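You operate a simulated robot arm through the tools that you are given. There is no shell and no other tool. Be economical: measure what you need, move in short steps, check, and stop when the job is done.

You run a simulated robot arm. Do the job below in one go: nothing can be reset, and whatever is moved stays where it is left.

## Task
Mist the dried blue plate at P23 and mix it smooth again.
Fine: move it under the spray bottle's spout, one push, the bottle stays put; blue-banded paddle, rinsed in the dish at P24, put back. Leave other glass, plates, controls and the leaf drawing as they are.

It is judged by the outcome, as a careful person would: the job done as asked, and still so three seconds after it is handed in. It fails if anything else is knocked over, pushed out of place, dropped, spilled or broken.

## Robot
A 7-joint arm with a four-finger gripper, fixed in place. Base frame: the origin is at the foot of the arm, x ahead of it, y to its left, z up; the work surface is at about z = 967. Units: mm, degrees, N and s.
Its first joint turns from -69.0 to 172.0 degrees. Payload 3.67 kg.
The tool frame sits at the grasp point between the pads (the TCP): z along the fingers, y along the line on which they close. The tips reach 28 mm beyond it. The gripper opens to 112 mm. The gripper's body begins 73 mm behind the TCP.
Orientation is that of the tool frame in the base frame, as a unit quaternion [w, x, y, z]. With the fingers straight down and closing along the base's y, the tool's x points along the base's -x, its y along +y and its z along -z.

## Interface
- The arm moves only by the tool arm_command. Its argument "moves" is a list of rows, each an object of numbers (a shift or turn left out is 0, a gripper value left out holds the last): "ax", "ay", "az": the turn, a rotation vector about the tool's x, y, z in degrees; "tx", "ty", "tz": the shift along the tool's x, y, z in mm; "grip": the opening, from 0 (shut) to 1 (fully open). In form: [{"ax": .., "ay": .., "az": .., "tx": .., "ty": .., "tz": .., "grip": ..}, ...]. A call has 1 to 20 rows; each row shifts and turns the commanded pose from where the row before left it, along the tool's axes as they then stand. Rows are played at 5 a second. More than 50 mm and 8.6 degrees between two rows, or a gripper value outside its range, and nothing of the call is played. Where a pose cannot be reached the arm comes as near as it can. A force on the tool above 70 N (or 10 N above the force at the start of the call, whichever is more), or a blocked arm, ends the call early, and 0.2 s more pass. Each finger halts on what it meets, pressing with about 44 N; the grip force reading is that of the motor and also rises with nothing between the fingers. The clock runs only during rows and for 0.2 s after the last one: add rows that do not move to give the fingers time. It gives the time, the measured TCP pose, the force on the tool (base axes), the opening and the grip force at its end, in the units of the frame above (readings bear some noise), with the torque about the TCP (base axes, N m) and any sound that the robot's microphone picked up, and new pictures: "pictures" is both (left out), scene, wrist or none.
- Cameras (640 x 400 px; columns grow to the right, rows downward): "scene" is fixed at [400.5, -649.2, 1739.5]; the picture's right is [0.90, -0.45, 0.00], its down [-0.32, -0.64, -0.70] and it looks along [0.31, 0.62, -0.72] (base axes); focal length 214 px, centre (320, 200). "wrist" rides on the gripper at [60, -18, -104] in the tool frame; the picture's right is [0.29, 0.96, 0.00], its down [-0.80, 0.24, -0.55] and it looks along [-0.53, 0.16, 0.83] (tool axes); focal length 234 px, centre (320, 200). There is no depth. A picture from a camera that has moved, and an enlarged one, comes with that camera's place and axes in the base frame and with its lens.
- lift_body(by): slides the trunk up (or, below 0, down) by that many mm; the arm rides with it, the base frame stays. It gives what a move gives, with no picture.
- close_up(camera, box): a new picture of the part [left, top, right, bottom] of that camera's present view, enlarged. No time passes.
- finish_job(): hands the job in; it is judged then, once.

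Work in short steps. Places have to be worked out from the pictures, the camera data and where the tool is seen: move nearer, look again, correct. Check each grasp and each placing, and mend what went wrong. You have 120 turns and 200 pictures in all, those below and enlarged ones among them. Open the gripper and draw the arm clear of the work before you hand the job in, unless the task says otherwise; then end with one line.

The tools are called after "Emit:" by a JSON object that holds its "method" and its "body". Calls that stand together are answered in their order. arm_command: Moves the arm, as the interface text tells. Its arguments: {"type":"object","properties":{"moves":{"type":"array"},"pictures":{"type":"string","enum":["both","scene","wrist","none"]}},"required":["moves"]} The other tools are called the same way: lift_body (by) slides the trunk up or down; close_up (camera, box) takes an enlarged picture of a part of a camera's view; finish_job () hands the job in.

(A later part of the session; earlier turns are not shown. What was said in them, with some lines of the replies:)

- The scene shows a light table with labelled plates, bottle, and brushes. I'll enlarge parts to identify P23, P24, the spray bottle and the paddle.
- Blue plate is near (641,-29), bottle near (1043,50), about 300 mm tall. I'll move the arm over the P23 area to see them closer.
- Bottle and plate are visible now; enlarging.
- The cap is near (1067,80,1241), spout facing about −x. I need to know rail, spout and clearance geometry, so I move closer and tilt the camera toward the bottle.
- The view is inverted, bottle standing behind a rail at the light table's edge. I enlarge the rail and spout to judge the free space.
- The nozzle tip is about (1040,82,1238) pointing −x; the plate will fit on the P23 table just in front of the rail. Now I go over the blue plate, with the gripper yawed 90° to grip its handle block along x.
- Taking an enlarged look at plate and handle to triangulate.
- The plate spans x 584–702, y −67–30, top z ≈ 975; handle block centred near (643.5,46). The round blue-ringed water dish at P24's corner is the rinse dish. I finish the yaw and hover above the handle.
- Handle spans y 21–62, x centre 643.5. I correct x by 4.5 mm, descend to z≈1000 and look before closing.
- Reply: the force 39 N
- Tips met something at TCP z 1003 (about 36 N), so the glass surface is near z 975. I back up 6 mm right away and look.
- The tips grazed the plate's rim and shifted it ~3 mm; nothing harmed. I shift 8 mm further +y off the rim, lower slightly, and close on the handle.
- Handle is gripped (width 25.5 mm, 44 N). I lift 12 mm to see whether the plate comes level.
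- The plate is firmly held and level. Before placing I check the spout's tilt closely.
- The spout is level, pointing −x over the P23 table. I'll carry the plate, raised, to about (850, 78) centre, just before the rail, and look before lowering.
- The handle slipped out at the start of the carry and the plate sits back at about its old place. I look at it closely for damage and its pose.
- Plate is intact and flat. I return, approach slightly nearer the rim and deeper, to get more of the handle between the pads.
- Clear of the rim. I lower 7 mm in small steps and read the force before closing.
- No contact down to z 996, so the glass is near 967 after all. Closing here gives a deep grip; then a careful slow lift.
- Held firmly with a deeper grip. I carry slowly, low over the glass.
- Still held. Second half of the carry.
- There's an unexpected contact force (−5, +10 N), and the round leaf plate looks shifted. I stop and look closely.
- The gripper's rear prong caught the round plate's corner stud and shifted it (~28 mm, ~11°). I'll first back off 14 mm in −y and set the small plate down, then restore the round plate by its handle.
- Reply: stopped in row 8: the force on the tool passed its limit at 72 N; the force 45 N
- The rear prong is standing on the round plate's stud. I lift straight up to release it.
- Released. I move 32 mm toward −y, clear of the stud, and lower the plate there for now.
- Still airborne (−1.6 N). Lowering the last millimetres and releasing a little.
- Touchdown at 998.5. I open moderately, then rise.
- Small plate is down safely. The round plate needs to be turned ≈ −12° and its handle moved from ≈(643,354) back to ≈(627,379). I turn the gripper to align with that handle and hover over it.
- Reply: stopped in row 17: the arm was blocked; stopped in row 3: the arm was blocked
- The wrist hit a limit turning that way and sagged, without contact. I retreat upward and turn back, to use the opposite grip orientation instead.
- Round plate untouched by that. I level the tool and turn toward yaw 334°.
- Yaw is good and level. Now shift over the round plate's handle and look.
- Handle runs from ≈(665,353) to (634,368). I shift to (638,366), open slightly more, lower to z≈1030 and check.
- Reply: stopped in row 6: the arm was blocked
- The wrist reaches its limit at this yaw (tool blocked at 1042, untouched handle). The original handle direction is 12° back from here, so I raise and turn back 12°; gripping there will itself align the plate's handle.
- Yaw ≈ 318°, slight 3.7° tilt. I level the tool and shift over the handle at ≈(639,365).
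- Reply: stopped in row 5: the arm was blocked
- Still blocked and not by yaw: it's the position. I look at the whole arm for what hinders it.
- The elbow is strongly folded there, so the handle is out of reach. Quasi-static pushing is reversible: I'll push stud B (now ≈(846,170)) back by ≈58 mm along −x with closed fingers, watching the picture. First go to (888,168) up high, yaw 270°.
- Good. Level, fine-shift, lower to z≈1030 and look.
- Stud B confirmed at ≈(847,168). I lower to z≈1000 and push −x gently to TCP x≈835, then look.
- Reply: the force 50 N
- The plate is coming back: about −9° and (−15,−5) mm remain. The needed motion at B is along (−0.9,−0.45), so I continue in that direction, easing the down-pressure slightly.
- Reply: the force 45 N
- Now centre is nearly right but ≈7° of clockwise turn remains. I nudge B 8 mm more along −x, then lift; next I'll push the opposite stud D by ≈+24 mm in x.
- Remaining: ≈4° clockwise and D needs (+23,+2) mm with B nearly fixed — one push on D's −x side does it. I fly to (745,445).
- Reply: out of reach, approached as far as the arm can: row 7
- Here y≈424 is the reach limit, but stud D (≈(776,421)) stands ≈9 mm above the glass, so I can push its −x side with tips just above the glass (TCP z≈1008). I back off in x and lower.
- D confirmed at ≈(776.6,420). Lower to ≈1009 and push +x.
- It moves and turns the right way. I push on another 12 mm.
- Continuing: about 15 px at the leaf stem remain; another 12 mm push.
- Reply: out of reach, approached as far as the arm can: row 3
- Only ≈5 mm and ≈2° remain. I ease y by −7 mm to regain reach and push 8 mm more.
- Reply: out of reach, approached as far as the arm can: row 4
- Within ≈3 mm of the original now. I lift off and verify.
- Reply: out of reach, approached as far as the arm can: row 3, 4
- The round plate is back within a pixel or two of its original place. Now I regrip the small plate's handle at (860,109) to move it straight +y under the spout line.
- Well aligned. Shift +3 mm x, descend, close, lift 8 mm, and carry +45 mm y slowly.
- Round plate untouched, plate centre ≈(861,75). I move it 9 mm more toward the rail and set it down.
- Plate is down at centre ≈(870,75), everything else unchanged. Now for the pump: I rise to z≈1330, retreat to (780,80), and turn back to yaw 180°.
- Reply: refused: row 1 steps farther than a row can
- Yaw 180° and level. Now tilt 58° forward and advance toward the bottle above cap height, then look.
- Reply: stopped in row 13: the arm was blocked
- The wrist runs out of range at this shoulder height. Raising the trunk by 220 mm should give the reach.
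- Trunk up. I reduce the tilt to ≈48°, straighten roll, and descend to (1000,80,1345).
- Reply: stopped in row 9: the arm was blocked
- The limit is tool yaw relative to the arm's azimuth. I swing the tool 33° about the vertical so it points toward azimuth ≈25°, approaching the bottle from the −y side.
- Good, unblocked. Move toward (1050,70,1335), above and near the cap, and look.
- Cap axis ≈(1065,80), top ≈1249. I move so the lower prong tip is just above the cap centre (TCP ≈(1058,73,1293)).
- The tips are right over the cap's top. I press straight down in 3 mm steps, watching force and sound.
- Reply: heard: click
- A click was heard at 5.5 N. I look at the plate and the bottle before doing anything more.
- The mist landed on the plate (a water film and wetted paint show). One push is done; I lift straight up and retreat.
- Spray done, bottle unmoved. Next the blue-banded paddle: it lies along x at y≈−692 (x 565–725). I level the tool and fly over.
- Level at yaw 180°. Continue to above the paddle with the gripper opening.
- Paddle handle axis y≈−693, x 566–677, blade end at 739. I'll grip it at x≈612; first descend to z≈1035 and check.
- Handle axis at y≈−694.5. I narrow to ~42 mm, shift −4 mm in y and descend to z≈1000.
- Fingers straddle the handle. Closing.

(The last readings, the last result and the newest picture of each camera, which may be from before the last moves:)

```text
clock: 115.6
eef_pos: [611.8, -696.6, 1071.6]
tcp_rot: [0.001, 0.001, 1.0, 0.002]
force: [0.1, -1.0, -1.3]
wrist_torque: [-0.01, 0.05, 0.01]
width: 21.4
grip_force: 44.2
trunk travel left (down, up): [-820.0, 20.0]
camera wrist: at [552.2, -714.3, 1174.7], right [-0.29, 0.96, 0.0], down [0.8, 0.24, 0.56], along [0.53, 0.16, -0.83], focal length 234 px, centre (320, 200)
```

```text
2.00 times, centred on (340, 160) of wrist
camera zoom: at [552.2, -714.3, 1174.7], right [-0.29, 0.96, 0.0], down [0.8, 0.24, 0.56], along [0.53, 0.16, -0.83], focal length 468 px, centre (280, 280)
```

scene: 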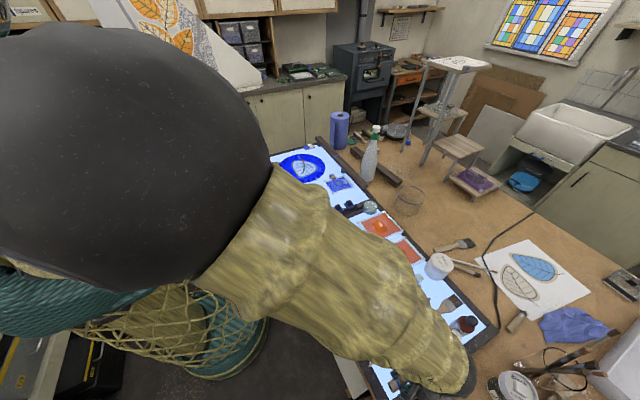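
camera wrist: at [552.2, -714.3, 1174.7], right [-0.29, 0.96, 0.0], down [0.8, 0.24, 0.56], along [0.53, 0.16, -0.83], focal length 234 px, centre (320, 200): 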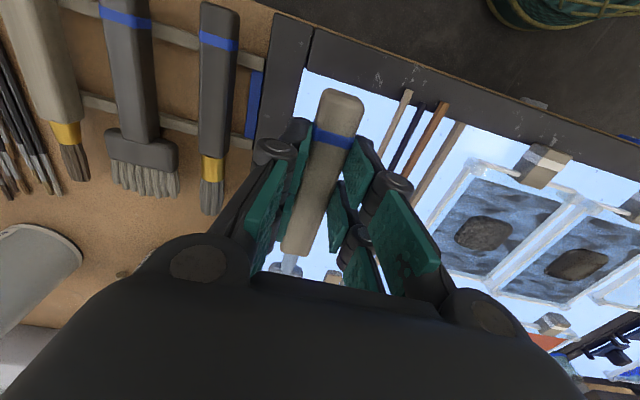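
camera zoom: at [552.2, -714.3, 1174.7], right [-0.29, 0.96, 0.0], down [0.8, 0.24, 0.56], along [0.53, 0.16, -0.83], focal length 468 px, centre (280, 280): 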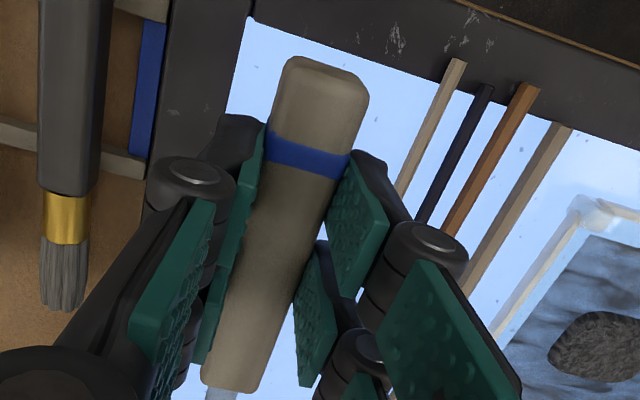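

Paddle is gripped (21 mm) and lifted level; blade end is ≈128 mm ahead of the TCP. I raise it, carry toward the plate and turn the tool so the blade points +y.

Emit:
{"method": "arm_command", "body": {"moves": [{"tz": -35}, {"tz": -45}, {"tz": -45}, {"tx": -19, "ty": 44}, {"tx": -19, "ty": 44}, {"tx": -19, "ty": 44}, {"tx": -19, "ty": 44}, {"tx": -19, "ty": 44}, {"tx": -19, "ty": 44}, {"tx": -19, "ty": 44}, {"tx": -19, "ty": 44}, {"tx": -19, "ty": 44}, {"tx": -19, "ty": 44}, {"az": -8.2}, {"az": -8.2}, {"az": -8.2}, {"az": -8.2}, {"az": -8.2}, {"az": -8.2}, {}], "pictures": "none"}}

Emit:
{"method": "arm_command", "body": {"moves": [{"az": -8.2}, {"az": -8.2}, {"az": -8.2}, {"az": -8.2}, {"az": -8.0}, {"ay": 7}, {"ay": 7}, {"ay": 7}, {"ay": 7}, {"ay": 7}, {}], "pictures": "both"}}

Emit:
{"method": "close_up", "body": {"camera": "scene", "box": [300, 100, 440, 240]}}

Emit:
{"method": "close_up", "body": {"camera": "wrist", "box": [160, 20, 480, 260]}}

```text
clock: 119.8
eef_pos: [800.2, -255.0, 1198.7]
tcp_rot: [0.001, -0.417, 0.909, 0.001]
force: [0.2, -0.7, -1.0]
wrist_torque: [-0.03, 0.02, 0.03]
width: 21.2
grip_force: 44.0
trunk travel left (down, up): [-820.0, 20.0]
```

```text
clock: 122.2
eef_pos: [800.8, -257.9, 1197.1]
tcp_rot: [-0.211, -0.674, 0.676, -0.212]
force: [-0.4, -0.4, -0.6]
wrist_torque: [0.02, -0.03, -0.01]
width: 21.5
grip_force: 43.8
trunk travel left (down, up): [-820.0, 20.0]
camera wrist: at [819.7, -247.1, 1317.1], right [-0.96, -0.23, 0.16], down [-0.24, 0.97, 0.0], along [-0.16, -0.04, -0.99], focal length 234 px, centre (320, 200)
```

scene: 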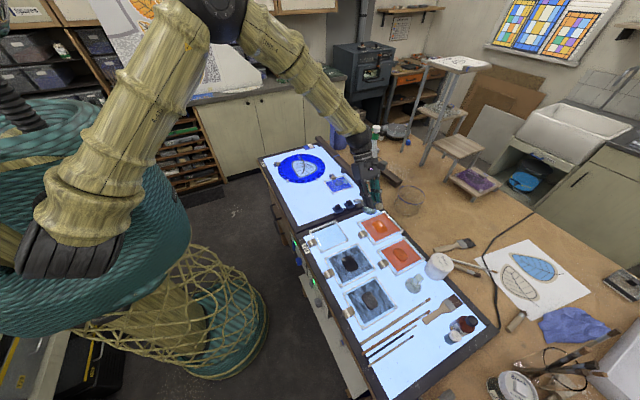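
wrist: 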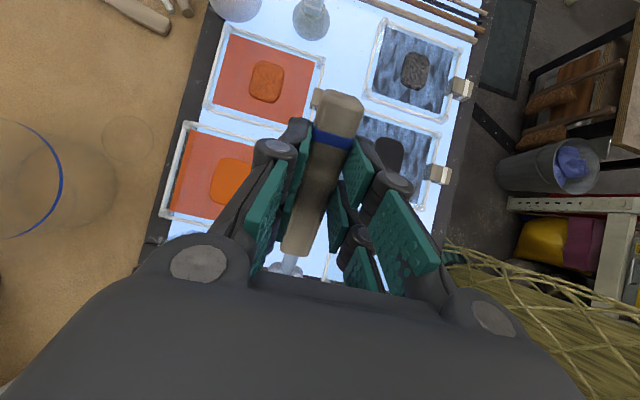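

```text
2.86 times, centred on (370, 170) of scene
camera zoom: at [400.5, -649.2, 1739.5], right [0.9, -0.45, 0.0], down [-0.32, -0.64, -0.7], along [0.31, 0.62, -0.72], focal length 613 px, centre (177, 286)
```

zoom: 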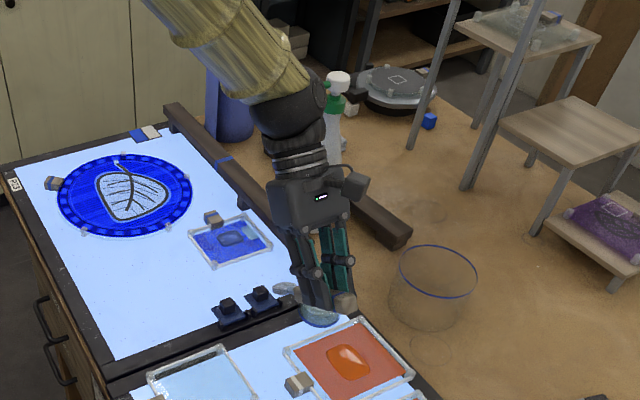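

```text
1.67 times, centred on (320, 140) of wrist
camera zoom: at [819.7, -247.1, 1317.1], right [-0.96, -0.23, 0.16], down [-0.24, 0.97, 0.0], along [-0.16, -0.04, -0.99], focal length 390 px, centre (320, 300)
```

zoom: 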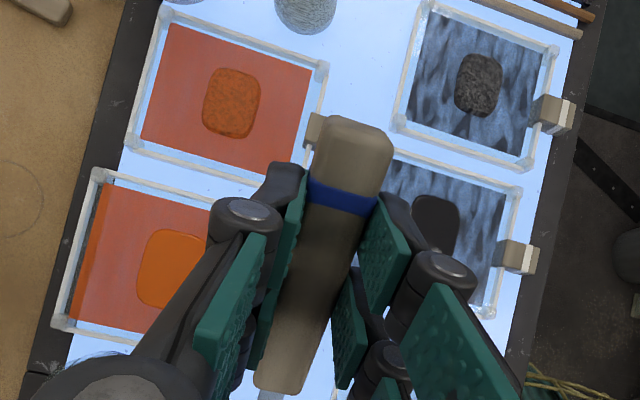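

Blade position agrees with the model. I move to place the blade ≈60 mm above the paint patch at (874,75).

Emit:
{"method": "arm_command", "body": {"moves": [{"tx": -39.5, "ty": -12.2, "tz": -13.8}, {"tx": -39.5, "ty": -12.2, "tz": -13.8}, {"tx": -39.5, "ty": -12.2, "tz": -13.8}, {"tx": -39.5, "ty": -12.2, "tz": -13.8}, {"tx": -39.5, "ty": -12.2, "tz": -13.8}, {"tx": -39.5, "ty": -12.2, "tz": -13.8}, {}], "pictures": "wrist"}}

Emit:
{"method": "close_up", "body": {"camera": "scene", "box": [310, 140, 390, 200]}}

```text
clock: 123.8
eef_pos: [873.6, -14.0, 1129.8]
tcp_rot: [-0.211, -0.674, 0.675, -0.213]
force: [-1.3, 0.2, -0.8]
wrist_torque: [0.01, -0.01, 0.0]
width: 21.3
grip_force: 43.8
trunk travel left (down, up): [-820.0, 20.0]
camera wrist: at [892.4, -4.0, 1249.8], right [-0.96, -0.23, 0.16], down [-0.24, 0.97, 0.0], along [-0.16, -0.04, -0.99], focal length 234 px, centre (320, 200)
```

wrist: 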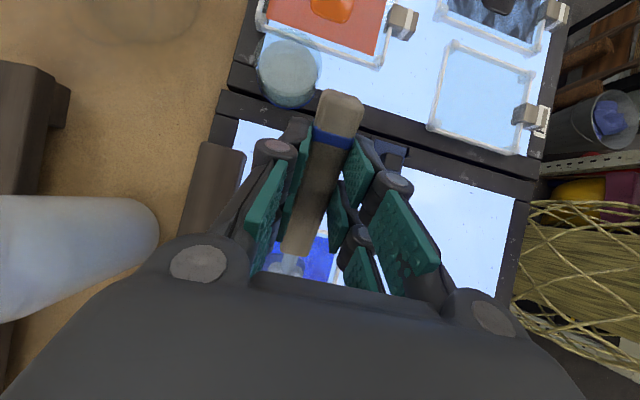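

```text
6.67 times, centred on (350, 170) of scene
camera zoom: at [400.5, -649.2, 1739.5], right [0.9, -0.45, 0.0], down [-0.32, -0.64, -0.7], along [0.31, 0.62, -0.72], focal length 1430 px, centre (120, 400)
```

zoom: 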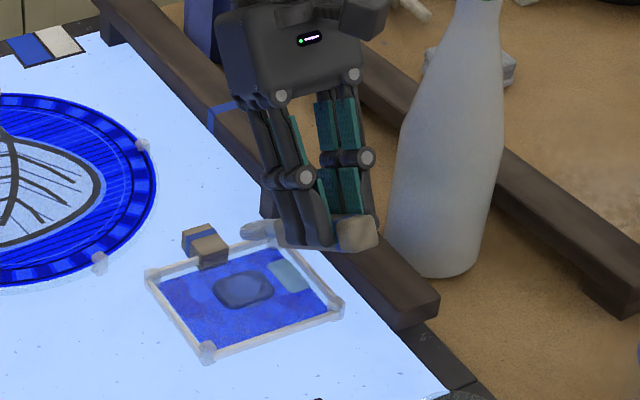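

Aligned. I descend 45 mm, then feel for contact.

Emit:
{"method": "arm_command", "body": {"moves": [{"tx": -8.6, "tz": 12.3}, {"tx": -8.6, "tz": 12.3}, {"tx": -5.7, "tz": 8.2}, {"tx": -2.9, "tz": 4.1}, {}], "pictures": "none"}}

Emit:
{"method": "close_up", "body": {"camera": "scene", "box": [320, 160, 370, 200]}}

```text
clock: 125.0
eef_pos: [874.2, -13.9, 1084.9]
tcp_rot: [-0.211, -0.674, 0.676, -0.213]
force: [0.0, 0.5, -0.7]
wrist_torque: [0.02, 0.0, 0.01]
width: 21.5
grip_force: 44.2
trunk travel left (down, up): [-820.0, 20.0]
```

```text
10.00 times, centred on (345, 180) of scene
camera zoom: at [400.5, -649.2, 1739.5], right [0.9, -0.45, 0.0], down [-0.32, -0.64, -0.7], along [0.31, 0.62, -0.72], focal length 2145 px, centre (70, 400)
```

zoom: 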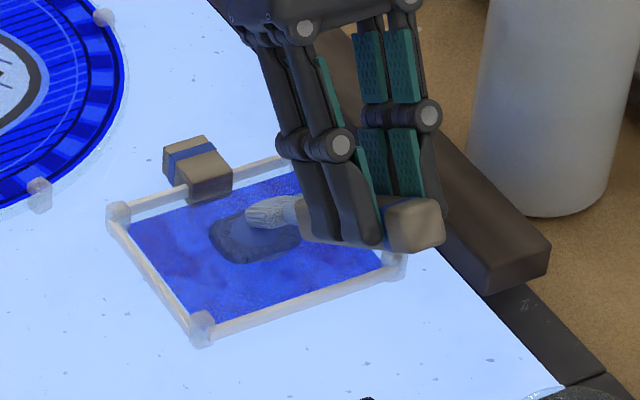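

Blade hangs just above the patch. Feeling down in 2–3 mm steps.

Emit:
{"method": "arm_command", "body": {"moves": [{"tx": -1.7, "tz": 2.5}, {"tx": -1.7, "tz": 2.5}, {"tx": -1.7, "tz": 2.5}, {"tx": -1.1, "tz": 1.6}, {}], "pictures": "none"}}

```text
clock: 126.2
eef_pos: [875.1, -14.1, 1074.0]
tcp_rot: [-0.211, -0.674, 0.675, -0.214]
force: [-0.1, 0.4, 5.8]
wrist_torque: [0.57, 0.01, -0.04]
width: 21.6
grip_force: 43.5
trunk travel left (down, up): [-820.0, 20.0]
```

Contact at ≈6 N. I sweep to the water puddle (+x), drag it back across the paint, and look.

Emit:
{"method": "arm_command", "body": {"moves": [{"ty": -6}, {"ty": -7}, {"ty": -7}, {"ty": -7}, {}, {"ty": 7}, {"ty": 7}, {"ty": 7}, {"ty": 7}, {"ty": 7}, {"ty": 6}, {"ty": -6}, {"ty": -7}, {}], "pictures": "none"}}

Emit:
{"method": "close_up", "body": {"camera": "scene", "box": [320, 160, 370, 200]}}

```text
clock: 129.2
eef_pos: [874.0, -13.9, 1074.2]
tcp_rot: [-0.211, -0.674, 0.676, -0.213]
force: [-2.2, 0.6, 5.0]
wrist_torque: [0.57, 0.2, 0.15]
width: 21.2
grip_force: 44.1
trunk travel left (down, up): [-820.0, 20.0]
```

```text
10.00 times, centred on (345, 180) of scene
camera zoom: at [400.5, -649.2, 1739.5], right [0.9, -0.45, 0.0], down [-0.32, -0.64, -0.7], along [0.31, 0.62, -0.72], focal length 2145 px, centre (70, 400)
```

zoom: 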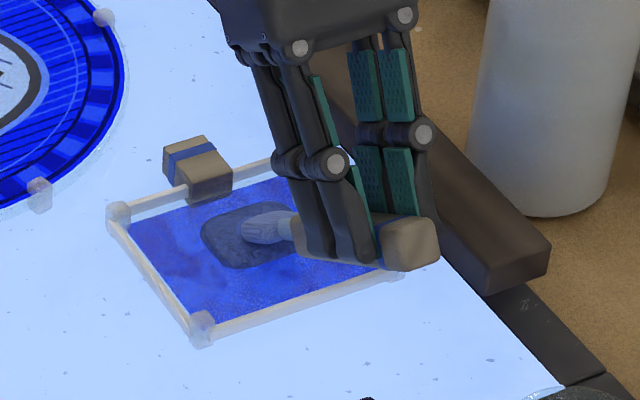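

Plate stays put. Now circular stirring over the patch.

Emit:
{"method": "arm_command", "body": {"moves": [{"ty": -7}, {"ty": -7}, {"ty": 1.9, "tx": -5.75, "tz": -4}, {"ty": 5.1, "tx": -4.2, "tz": -2.9}, {"ty": 7, "tx": -1.56, "tz": -1.08}, {"ty": 7, "tx": 1.56, "tz": 1.08}, {"ty": 5.1, "tx": 4.2, "tz": 2.9}, {"ty": 1.9, "tx": 5.75, "tz": 4}, {"ty": -1.9, "tx": 5.75, "tz": 4}, {"ty": -5.1, "tx": 4.2, "tz": 2.9}, {"ty": -7, "tx": 1.56, "tz": 1.08}, {"ty": -7, "tx": -1.56, "tz": -1.08}, {"ty": -5.1, "tx": -4.2, "tz": -2.9}, {"ty": -1.9, "tx": -5.75, "tz": -4}, {}], "pictures": "none"}}

Emit:
{"method": "close_up", "body": {"camera": "scene", "box": [320, 160, 370, 200]}}

```text
clock: 132.4
eef_pos: [887.2, -13.6, 1074.2]
tcp_rot: [-0.212, -0.674, 0.676, -0.212]
force: [0.4, -1.3, 3.8]
wrist_torque: [0.28, 0.02, -0.04]
width: 21.3
grip_force: 44.0
trunk travel left (down, up): [-820.0, 20.0]
```

```text
10.00 times, centred on (345, 180) of scene
camera zoom: at [400.5, -649.2, 1739.5], right [0.9, -0.45, 0.0], down [-0.32, -0.64, -0.7], along [0.31, 0.62, -0.72], focal length 2145 px, centre (70, 400)
```

zoom: 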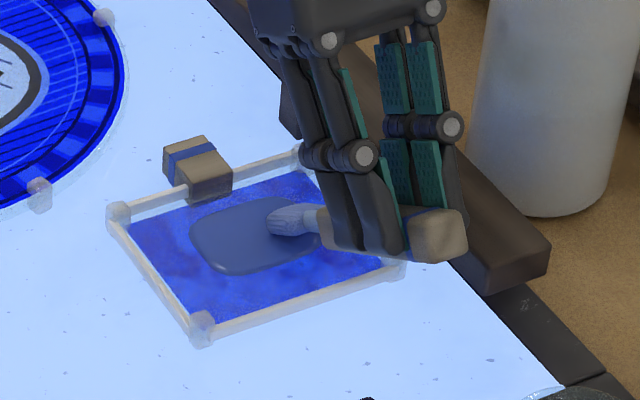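

The paint is turning into a smooth, wet pool. One more set of circles, slightly further down for contact.

Emit:
{"method": "arm_command", "body": {"moves": [{"ty": 1.9, "tx": -5.75, "tz": -4}, {"ty": 5.1, "tx": -4.2, "tz": -2.9}, {"ty": 7, "tx": -1.56, "tz": -1.08}, {"ty": 7, "tx": 1.56, "tz": 1.08}, {"ty": 5.1, "tx": 4.2, "tz": 2.9}, {"ty": 1.9, "tx": 5.75, "tz": 4}, {"ty": -1.9, "tx": 5.75, "tz": 4}, {"ty": -5.1, "tx": 4.2, "tz": 2.9}, {"ty": -7, "tx": 1.56, "tz": 1.08}, {"ty": -7, "tx": -1.56, "tz": -1.08}, {"ty": -5.1, "tx": -4.2, "tz": -2.9}, {"ty": -1.9, "tx": -5.75, "tz": -4}, {"ty": 7}, {"ty": 7}, {"ty": 7}, {"ty": 5}, {"ty": -5}, {"ty": -7}, {}], "pictures": "none"}}

Emit:
{"method": "arm_command", "body": {"moves": [{"ty": -7}, {"ty": -7}, {"ty": 1.9, "tx": -5.75, "tz": -4}, {"ty": 5.1, "tx": -4.2, "tz": -2.9}, {"ty": 7, "tx": -1.56, "tz": -1.08}, {"ty": 7, "tx": 1.56, "tz": 1.08}, {"ty": 5.1, "tx": 4.2, "tz": 2.9}, {"ty": 1.9, "tx": 5.75, "tz": 4}, {"ty": -1.9, "tx": 5.75, "tz": 4}, {"ty": -5.1, "tx": 4.2, "tz": 2.9}, {"ty": -7, "tx": 1.56, "tz": 1.08}, {"ty": -7, "tx": -1.56, "tz": -1.08}, {"ty": -5.1, "tx": -4.2, "tz": -2.9}, {"ty": -1.9, "tx": -5.75, "tz": -4}, {"ty": 7}, {"ty": 7}, {}], "pictures": "none"}}

Emit:
{"method": "arm_command", "body": {"moves": [{"tx": 2.9, "tz": -4.1}, {"tx": 8.6, "tz": -12.3}, {"tx": 17, "tz": -24}, {"tx": 17, "tz": -24}, {"tx": 17, "tz": -24}, {}], "pictures": "none"}}

Emit:
{"method": "close_up", "body": {"camera": "scene", "box": [320, 160, 370, 200]}}

```text
clock: 136.4
eef_pos: [872.9, -14.3, 1074.1]
tcp_rot: [-0.211, -0.674, 0.675, -0.213]
force: [-0.7, 0.5, 1.2]
wrist_torque: [0.26, 0.08, 0.08]
width: 21.4
grip_force: 44.3
trunk travel left (down, up): [-820.0, 20.0]
```

```text
clock: 140.0
eef_pos: [872.4, -13.4, 1073.5]
tcp_rot: [-0.211, -0.674, 0.675, -0.213]
force: [-0.3, 1.7, -0.5]
wrist_torque: [0.1, 0.02, 0.02]
width: 21.7
grip_force: 44.1
trunk travel left (down, up): [-820.0, 20.0]
```

```text
clock: 141.4
eef_pos: [874.7, -19.3, 1177.4]
tcp_rot: [-0.215, -0.672, 0.677, -0.209]
force: [0.0, 0.5, -1.0]
wrist_torque: [-0.03, 0.02, 0.0]
width: 21.4
grip_force: 43.6
trunk travel left (down, up): [-820.0, 20.0]
```

```text
10.00 times, centred on (345, 180) of scene
camera zoom: at [400.5, -649.2, 1739.5], right [0.9, -0.45, 0.0], down [-0.32, -0.64, -0.7], along [0.31, 0.62, -0.72], focal length 2145 px, centre (70, 400)
```

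zoom: 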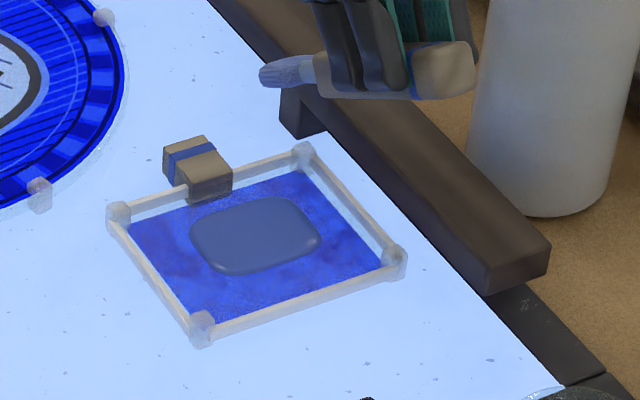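

The paint is one smooth glossy pool. Now rinse: I carry the blade over the round dish near (913,−145), staying high.

Emit:
{"method": "arm_command", "body": {"moves": [{"tx": 35.7, "ty": -7.6, "tz": 24.8}, {"tx": 35.7, "ty": -7.6, "tz": 24.8}, {"tx": 35.7, "ty": -7.6, "tz": 24.8}, {"tx": 35.7, "ty": -7.6, "tz": 24.8}, {"tx": 35.7, "ty": -7.6, "tz": 24.8}, {}], "pictures": "wrist"}}

Emit:
{"method": "close_up", "body": {"camera": "scene", "box": [340, 170, 420, 230]}}

Emit:
{"method": "close_up", "body": {"camera": "wrist", "box": [160, 100, 480, 300]}}

```text
clock: 142.8
eef_pos: [911.5, -231.5, 1184.0]
tcp_rot: [-0.212, -0.674, 0.674, -0.214]
force: [-0.4, 0.5, -1.1]
wrist_torque: [-0.03, 0.01, -0.01]
width: 21.4
grip_force: 43.6
trunk travel left (down, up): [-820.0, 20.0]
camera wrist: at [930.0, -221.2, 1303.0], right [-0.96, -0.24, 0.16], down [-0.24, 0.97, 0.0], along [-0.16, -0.04, -0.99], focal length 234 px, centre (320, 200)
```

wrist: 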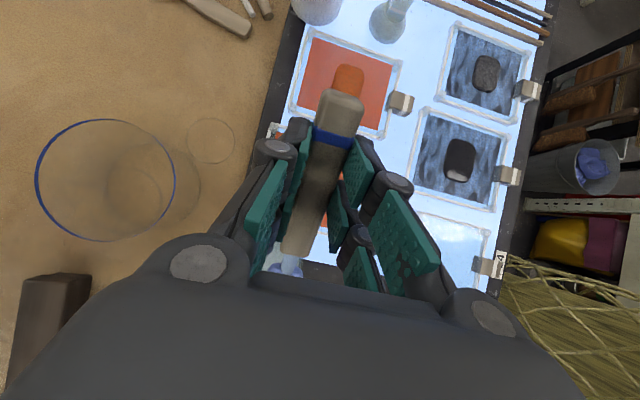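

```text
6.67 times, centred on (380, 200) of scene
camera zoom: at [400.5, -649.2, 1739.5], right [0.9, -0.45, 0.0], down [-0.32, -0.64, -0.7], along [0.31, 0.62, -0.72], focal length 1430 px, centre (-80, 200)
```

zoom: 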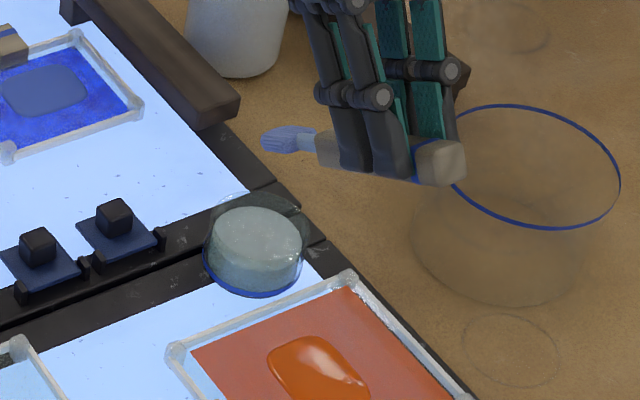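

```text
2.00 times, centred on (320, 200) of wrist
camera zoom: at [930.0, -221.2, 1303.0], right [-0.96, -0.24, 0.16], down [-0.24, 0.97, 0.0], along [-0.16, -0.04, -0.99], focal length 468 px, centre (320, 200)
```

zoom: 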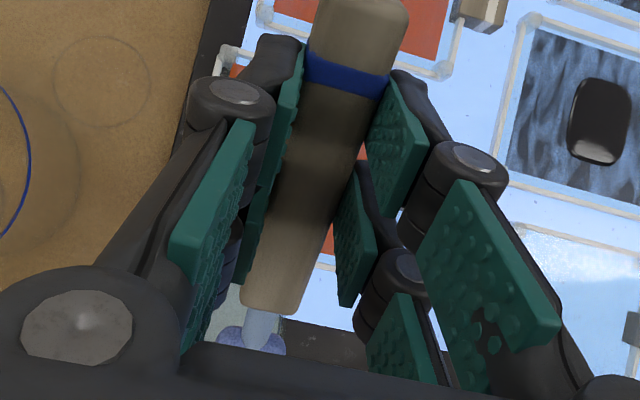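

Projection shows straight descent puts the blade in the dish's water. I lower 70 mm and check.

Emit:
{"method": "arm_command", "body": {"moves": [{"tx": -11.4, "tz": 16.4}, {"tx": -11.4, "tz": 16.4}, {"tx": -11.4, "tz": 16.4}, {"tx": -5.7, "tz": 8.2}, {}], "pictures": "none"}}

Emit:
{"method": "close_up", "body": {"camera": "scene", "box": [350, 180, 410, 225]}}

```text
clock: 144.0
eef_pos: [910.9, -232.6, 1112.8]
tcp_rot: [-0.21, -0.674, 0.675, -0.213]
force: [-0.3, 0.7, -1.1]
wrist_torque: [-0.01, -0.01, -0.03]
width: 21.2
grip_force: 44.4
trunk travel left (down, up): [-820.0, 20.0]
```

```text
8.89 times, centred on (380, 202) of scene
camera zoom: at [400.5, -649.2, 1739.5], right [0.9, -0.45, 0.0], down [-0.32, -0.64, -0.7], along [0.31, 0.62, -0.72], focal length 1906 px, centre (-213, 178)
```

zoom: 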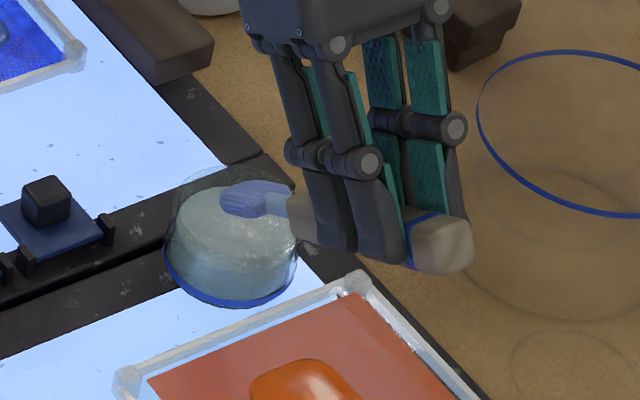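

Blade is over the dish's mouth. I lower 22 mm more in small steps into the water.

Emit:
{"method": "arm_command", "body": {"moves": [{"tx": -2.9, "tz": 4.1}, {"tx": -2.9, "tz": 4.1}, {"tx": -2.9, "tz": 4.1}, {"tx": -2.3, "tz": 3.3}, {"tx": -1.7, "tz": 2.5}, {}], "pictures": "none"}}

Emit:
{"method": "close_up", "body": {"camera": "scene", "box": [350, 180, 410, 225]}}

```text
clock: 145.4
eef_pos: [912.3, -230.8, 1090.6]
tcp_rot: [-0.212, -0.674, 0.675, -0.213]
force: [-1.1, 0.1, -0.7]
wrist_torque: [-0.01, 0.02, 0.0]
width: 21.1
grip_force: 43.8
trunk travel left (down, up): [-820.0, 20.0]
```

```text
8.89 times, centred on (380, 202) of scene
camera zoom: at [400.5, -649.2, 1739.5], right [0.9, -0.45, 0.0], down [-0.32, -0.64, -0.7], along [0.31, 0.62, -0.72], focal length 1906 px, centre (-213, 178)
```

zoom: 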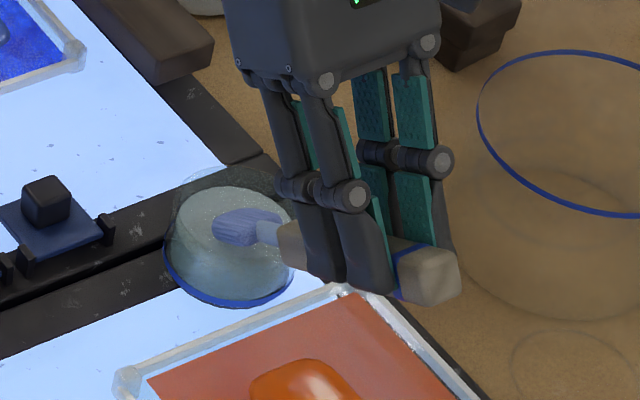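

Nearly at/into the water with no contact. I lower 8 mm more and swish gently.

Emit:
{"method": "arm_command", "body": {"moves": [{"tx": -2.3, "tz": 3.3}, {"tx": -2.3, "tz": 3.3}, {}, {"ty": 5}, {"ty": -5}, {"ty": -5}, {"ty": 5}, {"ty": 5}, {"ty": -5}, {"ty": -5}, {"ty": 5}, {}], "pictures": "none"}}

Emit:
{"method": "close_up", "body": {"camera": "scene", "box": [350, 180, 410, 225]}}

```text
clock: 148.0
eef_pos: [912.6, -232.3, 1081.6]
tcp_rot: [-0.212, -0.674, 0.675, -0.213]
force: [-0.7, 0.2, 0.0]
wrist_torque: [0.06, 0.02, -0.03]
width: 21.2
grip_force: 44.1
trunk travel left (down, up): [-820.0, 20.0]
```

```text
8.89 times, centred on (380, 202) of scene
camera zoom: at [400.5, -649.2, 1739.5], right [0.9, -0.45, 0.0], down [-0.32, -0.64, -0.7], along [0.31, 0.62, -0.72], focal length 1906 px, centre (-213, 178)
```

zoom: 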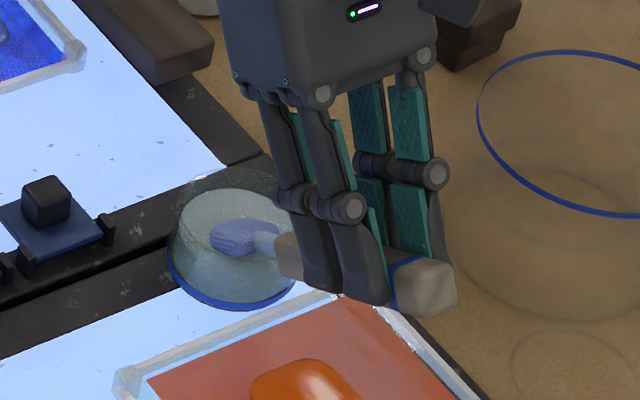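

The dish shifted ~3 mm, likely from the wooden ferrule near the rim at this shallow angle, and the blade still looks blue. I lift out, steepen the tilt to 50° and re-centre over the dish (≈(921,−147)).

Emit:
{"method": "arm_command", "body": {"moves": [{"tx": 8.6, "tz": -12.3}, {"tx": 8.6, "tz": -12.3}, {"ay": 7.5}, {"ay": 7.5}, {"tx": 1.8, "ty": -4.2, "tz": -20.4}, {"tx": 1.8, "ty": -4.2, "tz": -20.4}, {}, {}], "pictures": "none"}}

Emit:
{"method": "close_up", "body": {"camera": "scene", "box": [350, 180, 410, 225]}}

```text
clock: 149.8
eef_pos: [920.4, -202.6, 1141.5]
tcp_rot: [-0.297, -0.641, 0.641, -0.299]
force: [-0.4, -0.6, 0.1]
wrist_torque: [0.01, 0.0, -0.01]
width: 21.5
grip_force: 43.7
trunk travel left (down, up): [-820.0, 20.0]
```

```text
8.89 times, centred on (380, 202) of scene
camera zoom: at [400.5, -649.2, 1739.5], right [0.9, -0.45, 0.0], down [-0.32, -0.64, -0.7], along [0.31, 0.62, -0.72], focal length 1906 px, centre (-213, 178)
```

zoom: 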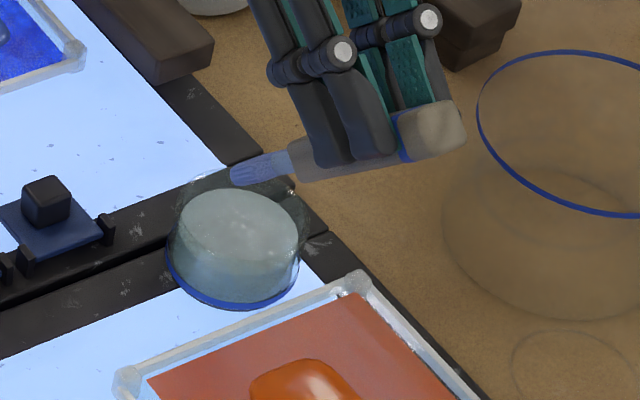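

Blade tip hovers above the dish centre. I lower ≈44 mm steeply into the water, watching the force.

Emit:
{"method": "arm_command", "body": {"moves": [{"tx": -7.7, "tz": 6.4}, {"tx": -7.7, "tz": 6.4}, {"tx": -7.7, "tz": 6.4}, {"tx": -4.6, "tz": 3.9}, {"tx": -3.1, "tz": 2.6}, {"tx": -2.3, "tz": 1.9}, {}], "pictures": "none"}}

Emit:
{"method": "close_up", "body": {"camera": "scene", "box": [350, 180, 410, 225]}}

```text
clock: 151.4
eef_pos: [920.0, -203.4, 1099.3]
tcp_rot: [-0.298, -0.64, 0.642, -0.299]
force: [0.4, 0.2, -1.4]
wrist_torque: [-0.02, -0.02, -0.01]
width: 21.3
grip_force: 44.0
trunk travel left (down, up): [-820.0, 20.0]
```

```text
8.89 times, centred on (380, 202) of scene
camera zoom: at [400.5, -649.2, 1739.5], right [0.9, -0.45, 0.0], down [-0.32, -0.64, -0.7], along [0.31, 0.62, -0.72], focal length 1906 px, centre (-213, 178)
```

zoom: 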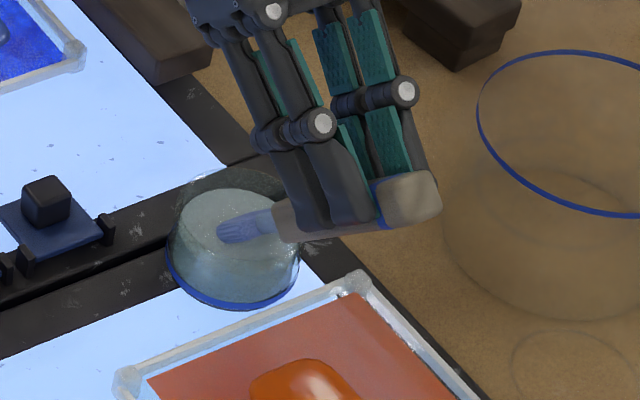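

Going 6 mm deeper, then swishing.

Emit:
{"method": "arm_command", "body": {"moves": [{"tx": -2.3, "tz": 1.9}, {"tx": -2.3, "tz": 1.9}, {}, {"ty": 4}, {"ty": -4}, {"ty": -4}, {"ty": 4}, {"tx": -3.2, "tz": -3.8}, {"tx": 3.2, "tz": 3.8}, {"ty": 4}, {"ty": -4}, {"ty": -4}, {"ty": 4}, {"ty": 4}, {"ty": -4}, {}], "pictures": "none"}}

Emit:
{"method": "close_up", "body": {"camera": "scene", "box": [360, 185, 395, 220]}}

```text
clock: 154.8
eef_pos: [919.0, -202.1, 1093.4]
tcp_rot: [-0.298, -0.64, 0.643, -0.298]
force: [0.4, -0.3, -1.7]
wrist_torque: [-0.03, -0.03, -0.02]
width: 21.5
grip_force: 43.8
trunk travel left (down, up): [-820.0, 20.0]
```

```text
11.43 times, centred on (378, 202) of scene
camera zoom: at [400.5, -649.2, 1739.5], right [0.9, -0.45, 0.0], down [-0.32, -0.64, -0.7], along [0.31, 0.62, -0.72], focal length 2451 px, centre (-337, 171)
```

zoom: 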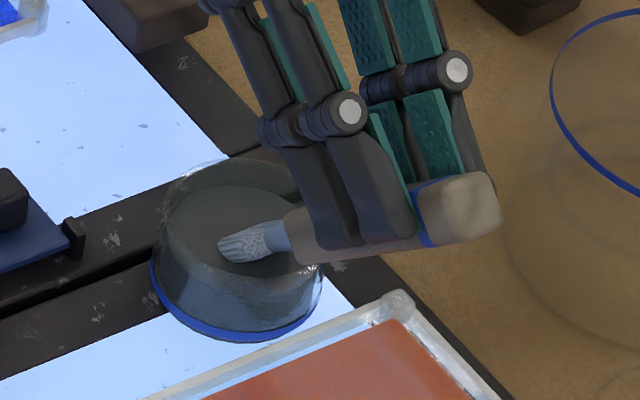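

The water darkened and the blade is clean. A few more swishes, then lift straight out.

Emit:
{"method": "arm_command", "body": {"moves": [{"ty": 4}, {"ty": -4}, {"ty": -4}, {"ty": 4}, {"ty": 4}, {"ty": -4}, {}, {"tx": 7.7, "tz": -6.4}, {"tx": 7.7, "tz": -6.4}, {}, {}, {"tx": 23, "tz": -19.3}, {"tx": 23, "tz": -19.3}, {"tx": 23, "tz": -19.3}, {}], "pictures": "wrist"}}

Emit:
{"method": "close_up", "body": {"camera": "scene", "box": [340, 170, 420, 230]}}

```text
clock: 158.0
eef_pos: [921.0, -205.7, 1202.5]
tcp_rot: [-0.298, -0.641, 0.641, -0.299]
force: [0.5, -1.0, -1.5]
wrist_torque: [-0.04, 0.0, 0.0]
width: 21.4
grip_force: 44.0
trunk travel left (down, up): [-820.0, 20.0]
camera wrist: at [939.4, -164.1, 1315.4], right [-0.96, -0.18, 0.22], down [-0.24, 0.94, -0.25], along [-0.16, -0.29, -0.94], focal length 234 px, centre (320, 200)
```

wrist: 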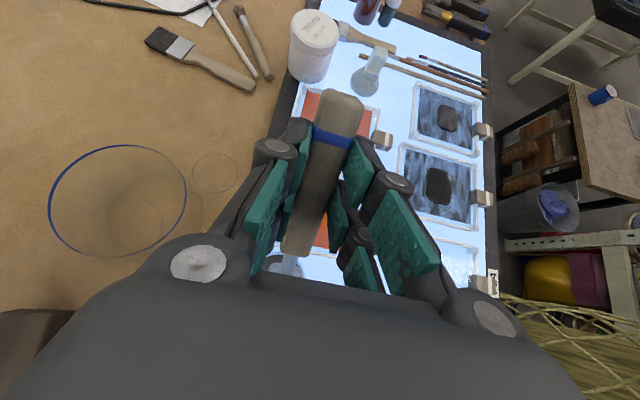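

```text
6.67 times, centred on (380, 200) of scene
camera zoom: at [400.5, -649.2, 1739.5], right [0.9, -0.45, 0.0], down [-0.32, -0.64, -0.7], along [0.31, 0.62, -0.72], focal length 1430 px, centre (-80, 200)
```

zoom: 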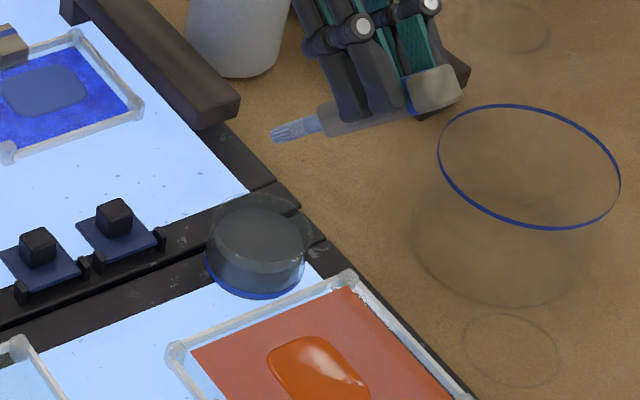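

Dish is essentially where it was. Checking the blade's cleanliness.

Emit:
{"method": "close_up", "body": {"camera": "scene", "box": [365, 180, 395, 200]}}

```text
16.00 times, centred on (380, 190) of scene
camera zoom: at [400.5, -649.2, 1739.5], right [0.9, -0.45, 0.0], down [-0.32, -0.64, -0.7], along [0.31, 0.62, -0.72], focal length 3432 px, centre (-640, 360)
```

zoom: 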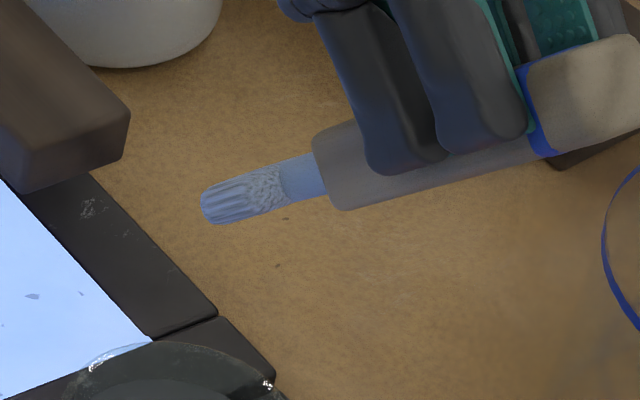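

Blade is clean and pale again (tint is the light table). Now I level the tool, and carry the paddle back the way it came.

Emit:
{"method": "arm_command", "body": {"moves": [{"ay": -7.14}, {"ay": -7.14}, {"ay": -7.14}, {"ay": -7.14}, {"ay": -7.14}, {"ay": -7.14}, {"ay": -7.14}, {"tx": 17, "ty": 40}, {"tx": 17, "ty": 40}, {"tx": 16, "ty": 40}, {"az": 8.2}, {"az": 8.2}, {"az": 8.2}, {"az": 8.2}, {"az": 8.2}, {"az": 8.2}, {"az": 8.2}, {"az": 8.2}, {"az": 8.2}], "pictures": "none"}}

Emit:
{"method": "arm_command", "body": {"moves": [{"az": 8.2}, {"az": 8.0}, {}], "pictures": "wrist"}}

```text
clock: 162.0
eef_pos: [800.7, -252.5, 1203.0]
tcp_rot: [0.002, -0.139, 0.99, 0.0]
force: [-0.2, -1.0, -1.5]
wrist_torque: [-0.01, 0.05, -0.02]
width: 21.4
grip_force: 44.3
trunk travel left (down, up): [-820.0, 20.0]
```

```text
clock: 162.8
eef_pos: [797.3, -253.8, 1201.4]
tcp_rot: [0.001, 0.002, 1.0, 0.0]
force: [0.2, 0.7, -1.4]
wrist_torque: [0.0, 0.02, 0.01]
width: 21.6
grip_force: 44.0
trunk travel left (down, up): [-820.0, 20.0]
camera wrist: at [740.5, -272.2, 1305.9], right [-0.29, 0.96, 0.0], down [0.8, 0.24, 0.56], along [0.53, 0.16, -0.83], focal length 234 px, centre (320, 200)
```

wrist: 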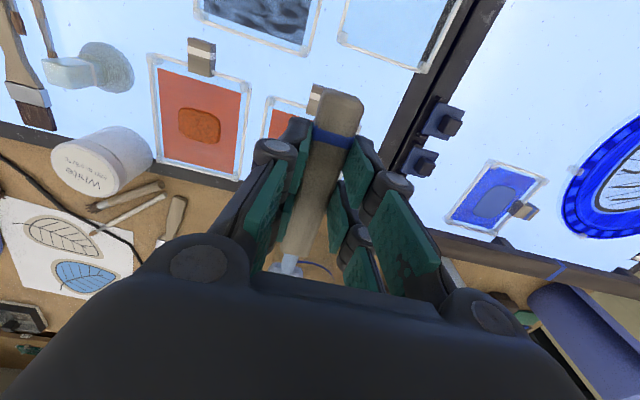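

Level and unchanged in the grip. Carry back to above its place.

Emit:
{"method": "arm_command", "body": {"moves": [{"tx": 17, "ty": -40.2, "tz": 4}, {"tx": 17, "ty": -40.2, "tz": 4}, {"tx": 17, "ty": -40.2, "tz": 4}, {"tx": 17, "ty": -40.2, "tz": 4}, {"tx": 17, "ty": -40.2, "tz": 4}, {"tx": 17, "ty": -40.2, "tz": 4}, {"tx": 17, "ty": -40.2, "tz": 4}, {"tx": 17, "ty": -40.2, "tz": 4}, {"tx": 17, "ty": -40.2, "tz": 4}, {"tx": 17, "ty": -40.2, "tz": 4}, {"tx": 17, "ty": -40.2, "tz": 4}, {"tz": 40}, {"tz": 40}, {}, {}], "pictures": "wrist"}}

```text
clock: 166.0
eef_pos: [612.7, -693.0, 1077.5]
tcp_rot: [0.001, 0.0, 1.0, 0.001]
force: [-0.3, 0.0, -0.8]
wrist_torque: [0.0, 0.05, 0.01]
width: 21.5
grip_force: 43.8
trunk travel left (down, up): [-820.0, 20.0]
camera wrist: at [553.5, -710.6, 1181.1], right [-0.29, 0.96, 0.0], down [0.8, 0.24, 0.56], along [0.53, 0.16, -0.83], focal length 234 px, centre (320, 200)
```

wrist: 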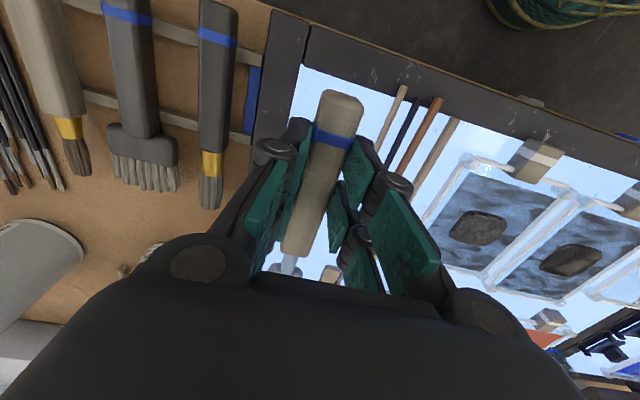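

Fine-shift and lower to z≈1002, gently at the end.

Emit:
{"method": "arm_command", "body": {"moves": [{"tx": 2, "ty": -3}, {"tz": 25}, {"tz": 20}, {"tz": 15}, {"tz": 8}, {"tz": 4}, {"tz": 2}, {}], "pictures": "none"}}

```text
clock: 167.8
eef_pos: [609.9, -698.6, 1002.4]
tcp_rot: [0.002, 0.001, 1.0, 0.001]
force: [-0.9, 0.1, -1.3]
wrist_torque: [-0.01, 0.01, 0.0]
width: 21.9
grip_force: 44.3
trunk travel left (down, up): [-820.0, 20.0]
```

Small y correction and last millimetre, then check contact.

Emit:
{"method": "arm_command", "body": {"moves": [{"ty": 1.5, "tz": 1}, {}, {}], "pictures": "none"}}

```text
clock: 168.6
eef_pos: [610.0, -697.0, 1002.0]
tcp_rot: [0.001, 0.0, 1.0, 0.0]
force: [0.1, 0.5, -1.8]
wrist_torque: [-0.01, 0.05, -0.02]
width: 21.5
grip_force: 44.2
trunk travel left (down, up): [-820.0, 20.0]
```

Emit:
{"method": "arm_command", "body": {"moves": [{"tz": 1}, {"tz": 1}, {}, {}], "pictures": "none"}}

```text
clock: 169.6
eef_pos: [610.7, -696.5, 1001.1]
tcp_rot: [0.002, 0.001, 1.0, 0.001]
force: [0.6, -1.7, 9.0]
wrist_torque: [-0.09, 0.44, 0.09]
width: 21.4
grip_force: 44.3
trunk travel left (down, up): [-820.0, 20.0]
```

Touchdown felt (9 N). I open modestly and rise straight up.

Emit:
{"method": "arm_command", "body": {"moves": [{"tz": -0.7, "grip": 0.25}, {"grip": 0.33}, {"grip": 0.38}, {}, {"tz": -15}, {"tz": -40}, {"tz": -40}, {"tz": -40}, {"tz": -40}, {"tz": -40}, {}], "pictures": "wrist"}}

Emit:
{"method": "close_up", "body": {"camera": "wrist", "box": [160, 0, 480, 200]}}

```text
clock: 172.0
eef_pos: [609.9, -698.3, 1215.0]
tcp_rot: [0.001, 0.001, 1.0, 0.002]
force: [-0.7, -0.3, 0.3]
wrist_torque: [0.05, 0.05, -0.02]
width: 42.4
grip_force: 0.1
trunk travel left (down, up): [-820.0, 20.0]
camera wrist: at [551.4, -717.1, 1318.8], right [-0.29, 0.96, 0.0], down [0.8, 0.24, 0.56], along [0.53, 0.16, -0.83], focal length 234 px, centre (320, 200)
```

wrist: 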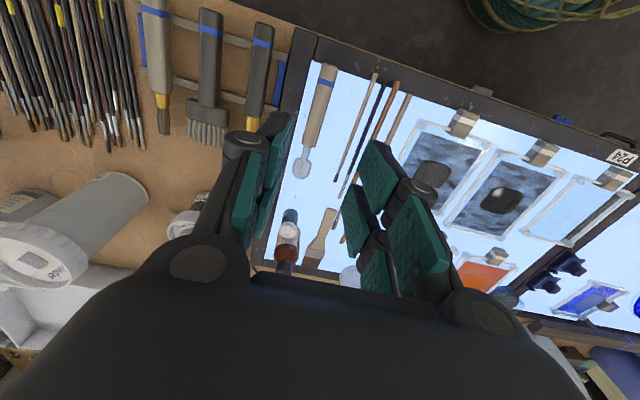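

```text
2.00 times, centred on (320, 100) of wrist
camera zoom: at [551.4, -717.1, 1318.8], right [-0.29, 0.96, 0.0], down [0.8, 0.24, 0.56], along [0.53, 0.16, -0.83], focal length 468 px, centre (320, 400)
```

zoom: 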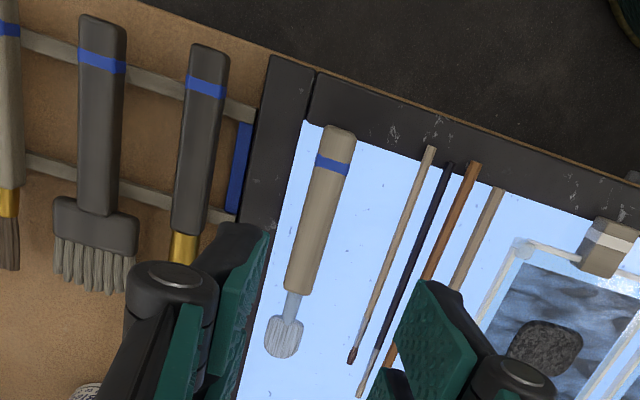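

Paddle is back in place, blade clean. I draw the arm clear to about its start pose and do a final check.

Emit:
{"method": "arm_command", "body": {"moves": [{"tx": -14, "ty": 24, "tz": -38}, {"tx": -14, "ty": 24, "tz": -38}, {"tx": -14, "ty": 24, "tz": -38}, {"tx": -14, "ty": 24, "tz": -38}, {"tx": -14, "ty": 24, "tz": -38}, {"tx": -14, "ty": 24, "tz": -38}, {"tx": -14, "ty": 24, "tz": -38}, {"tx": -14, "ty": 24, "tz": -38}, {"tx": -14, "ty": 24, "tz": -38, "grip": 1}, {}, {}], "pictures": "both"}}

Emit:
{"method": "close_up", "body": {"camera": "scene", "box": [250, 100, 430, 220]}}

Emit:
{"method": "close_up", "body": {"camera": "scene", "box": [340, 280, 540, 400]}}

```text
clock: 174.4
eef_pos: [736.7, -482.1, 1559.2]
tcp_rot: [0.001, 0.0, 1.0, 0.001]
force: [0.0, 0.3, 0.1]
wrist_torque: [0.03, -0.02, 0.02]
width: 112.1
grip_force: 0.0
trunk travel left (down, up): [-820.0, 20.0]
camera wrist: at [677.3, -500.4, 1662.8], right [-0.29, 0.96, 0.0], down [0.8, 0.24, 0.56], along [0.53, 0.16, -0.83], focal length 234 px, centre (320, 200)
```

scene: 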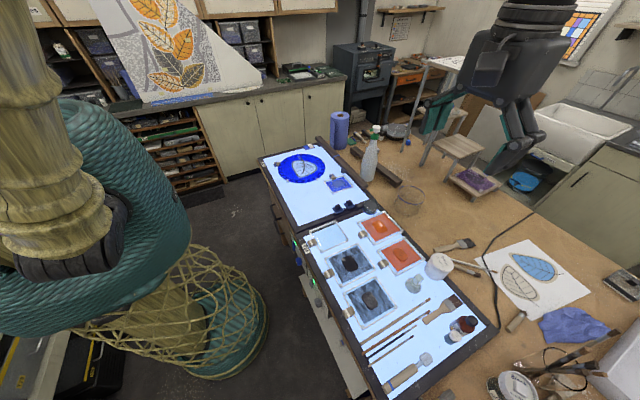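
wrist: 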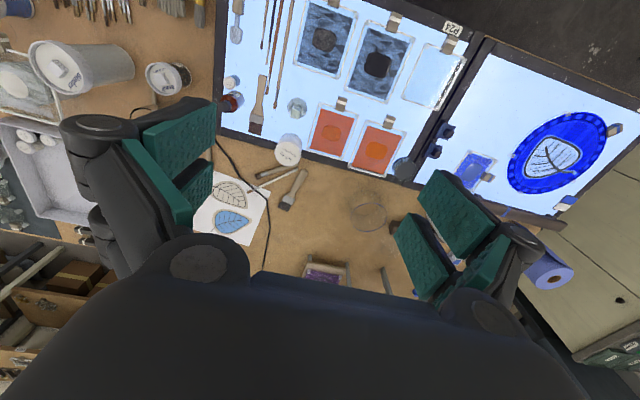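

```text
3.33 times, centred on (340, 160) of scene
camera zoom: at [400.5, -649.2, 1739.5], right [0.9, -0.45, 0.0], down [-0.32, -0.64, -0.7], along [0.31, 0.62, -0.72], focal length 715 px, centre (253, 333)
```

zoom: 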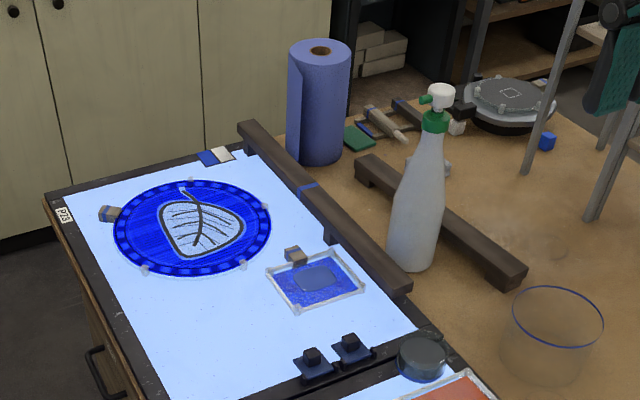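

```text
3.20 times, centred on (440, 340) of scene
camera zoom: at [400.5, -649.2, 1739.5], right [0.9, -0.45, 0.0], down [-0.32, -0.64, -0.7], along [0.31, 0.62, -0.72], focal length 686 px, centre (-64, -248)
```

zoom: 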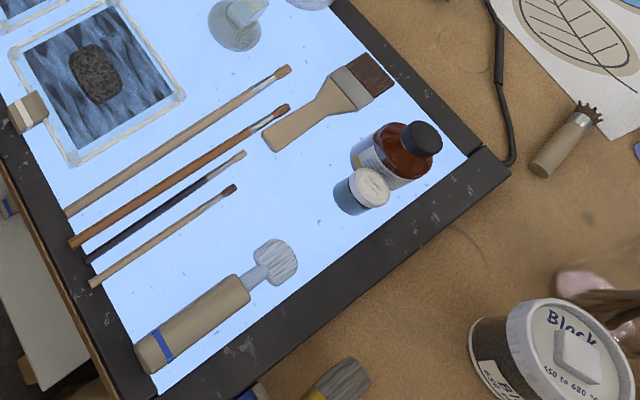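

The plate is mixed smooth, the bottle and other items are in place, the paddle is back and the arm is clear, so I hand in.

Emit:
{"method": "finish_job", "body": {}}

```text
The job is handed in.
```

The dried blue plate got one push of mist under the spout and is mixed smooth; I left it there. The blue-banded paddle is rinsed in the dish at P24 and back in its place. Along the way I dropped the plate about 12 mm with no visible damage, and I knocked the round leaf plate about 30 mm and 12° and pushed it back to within about 2 mm. The rinse dish sits 1–2 mm off, its water now dark, and the paddle about 4 mm off.
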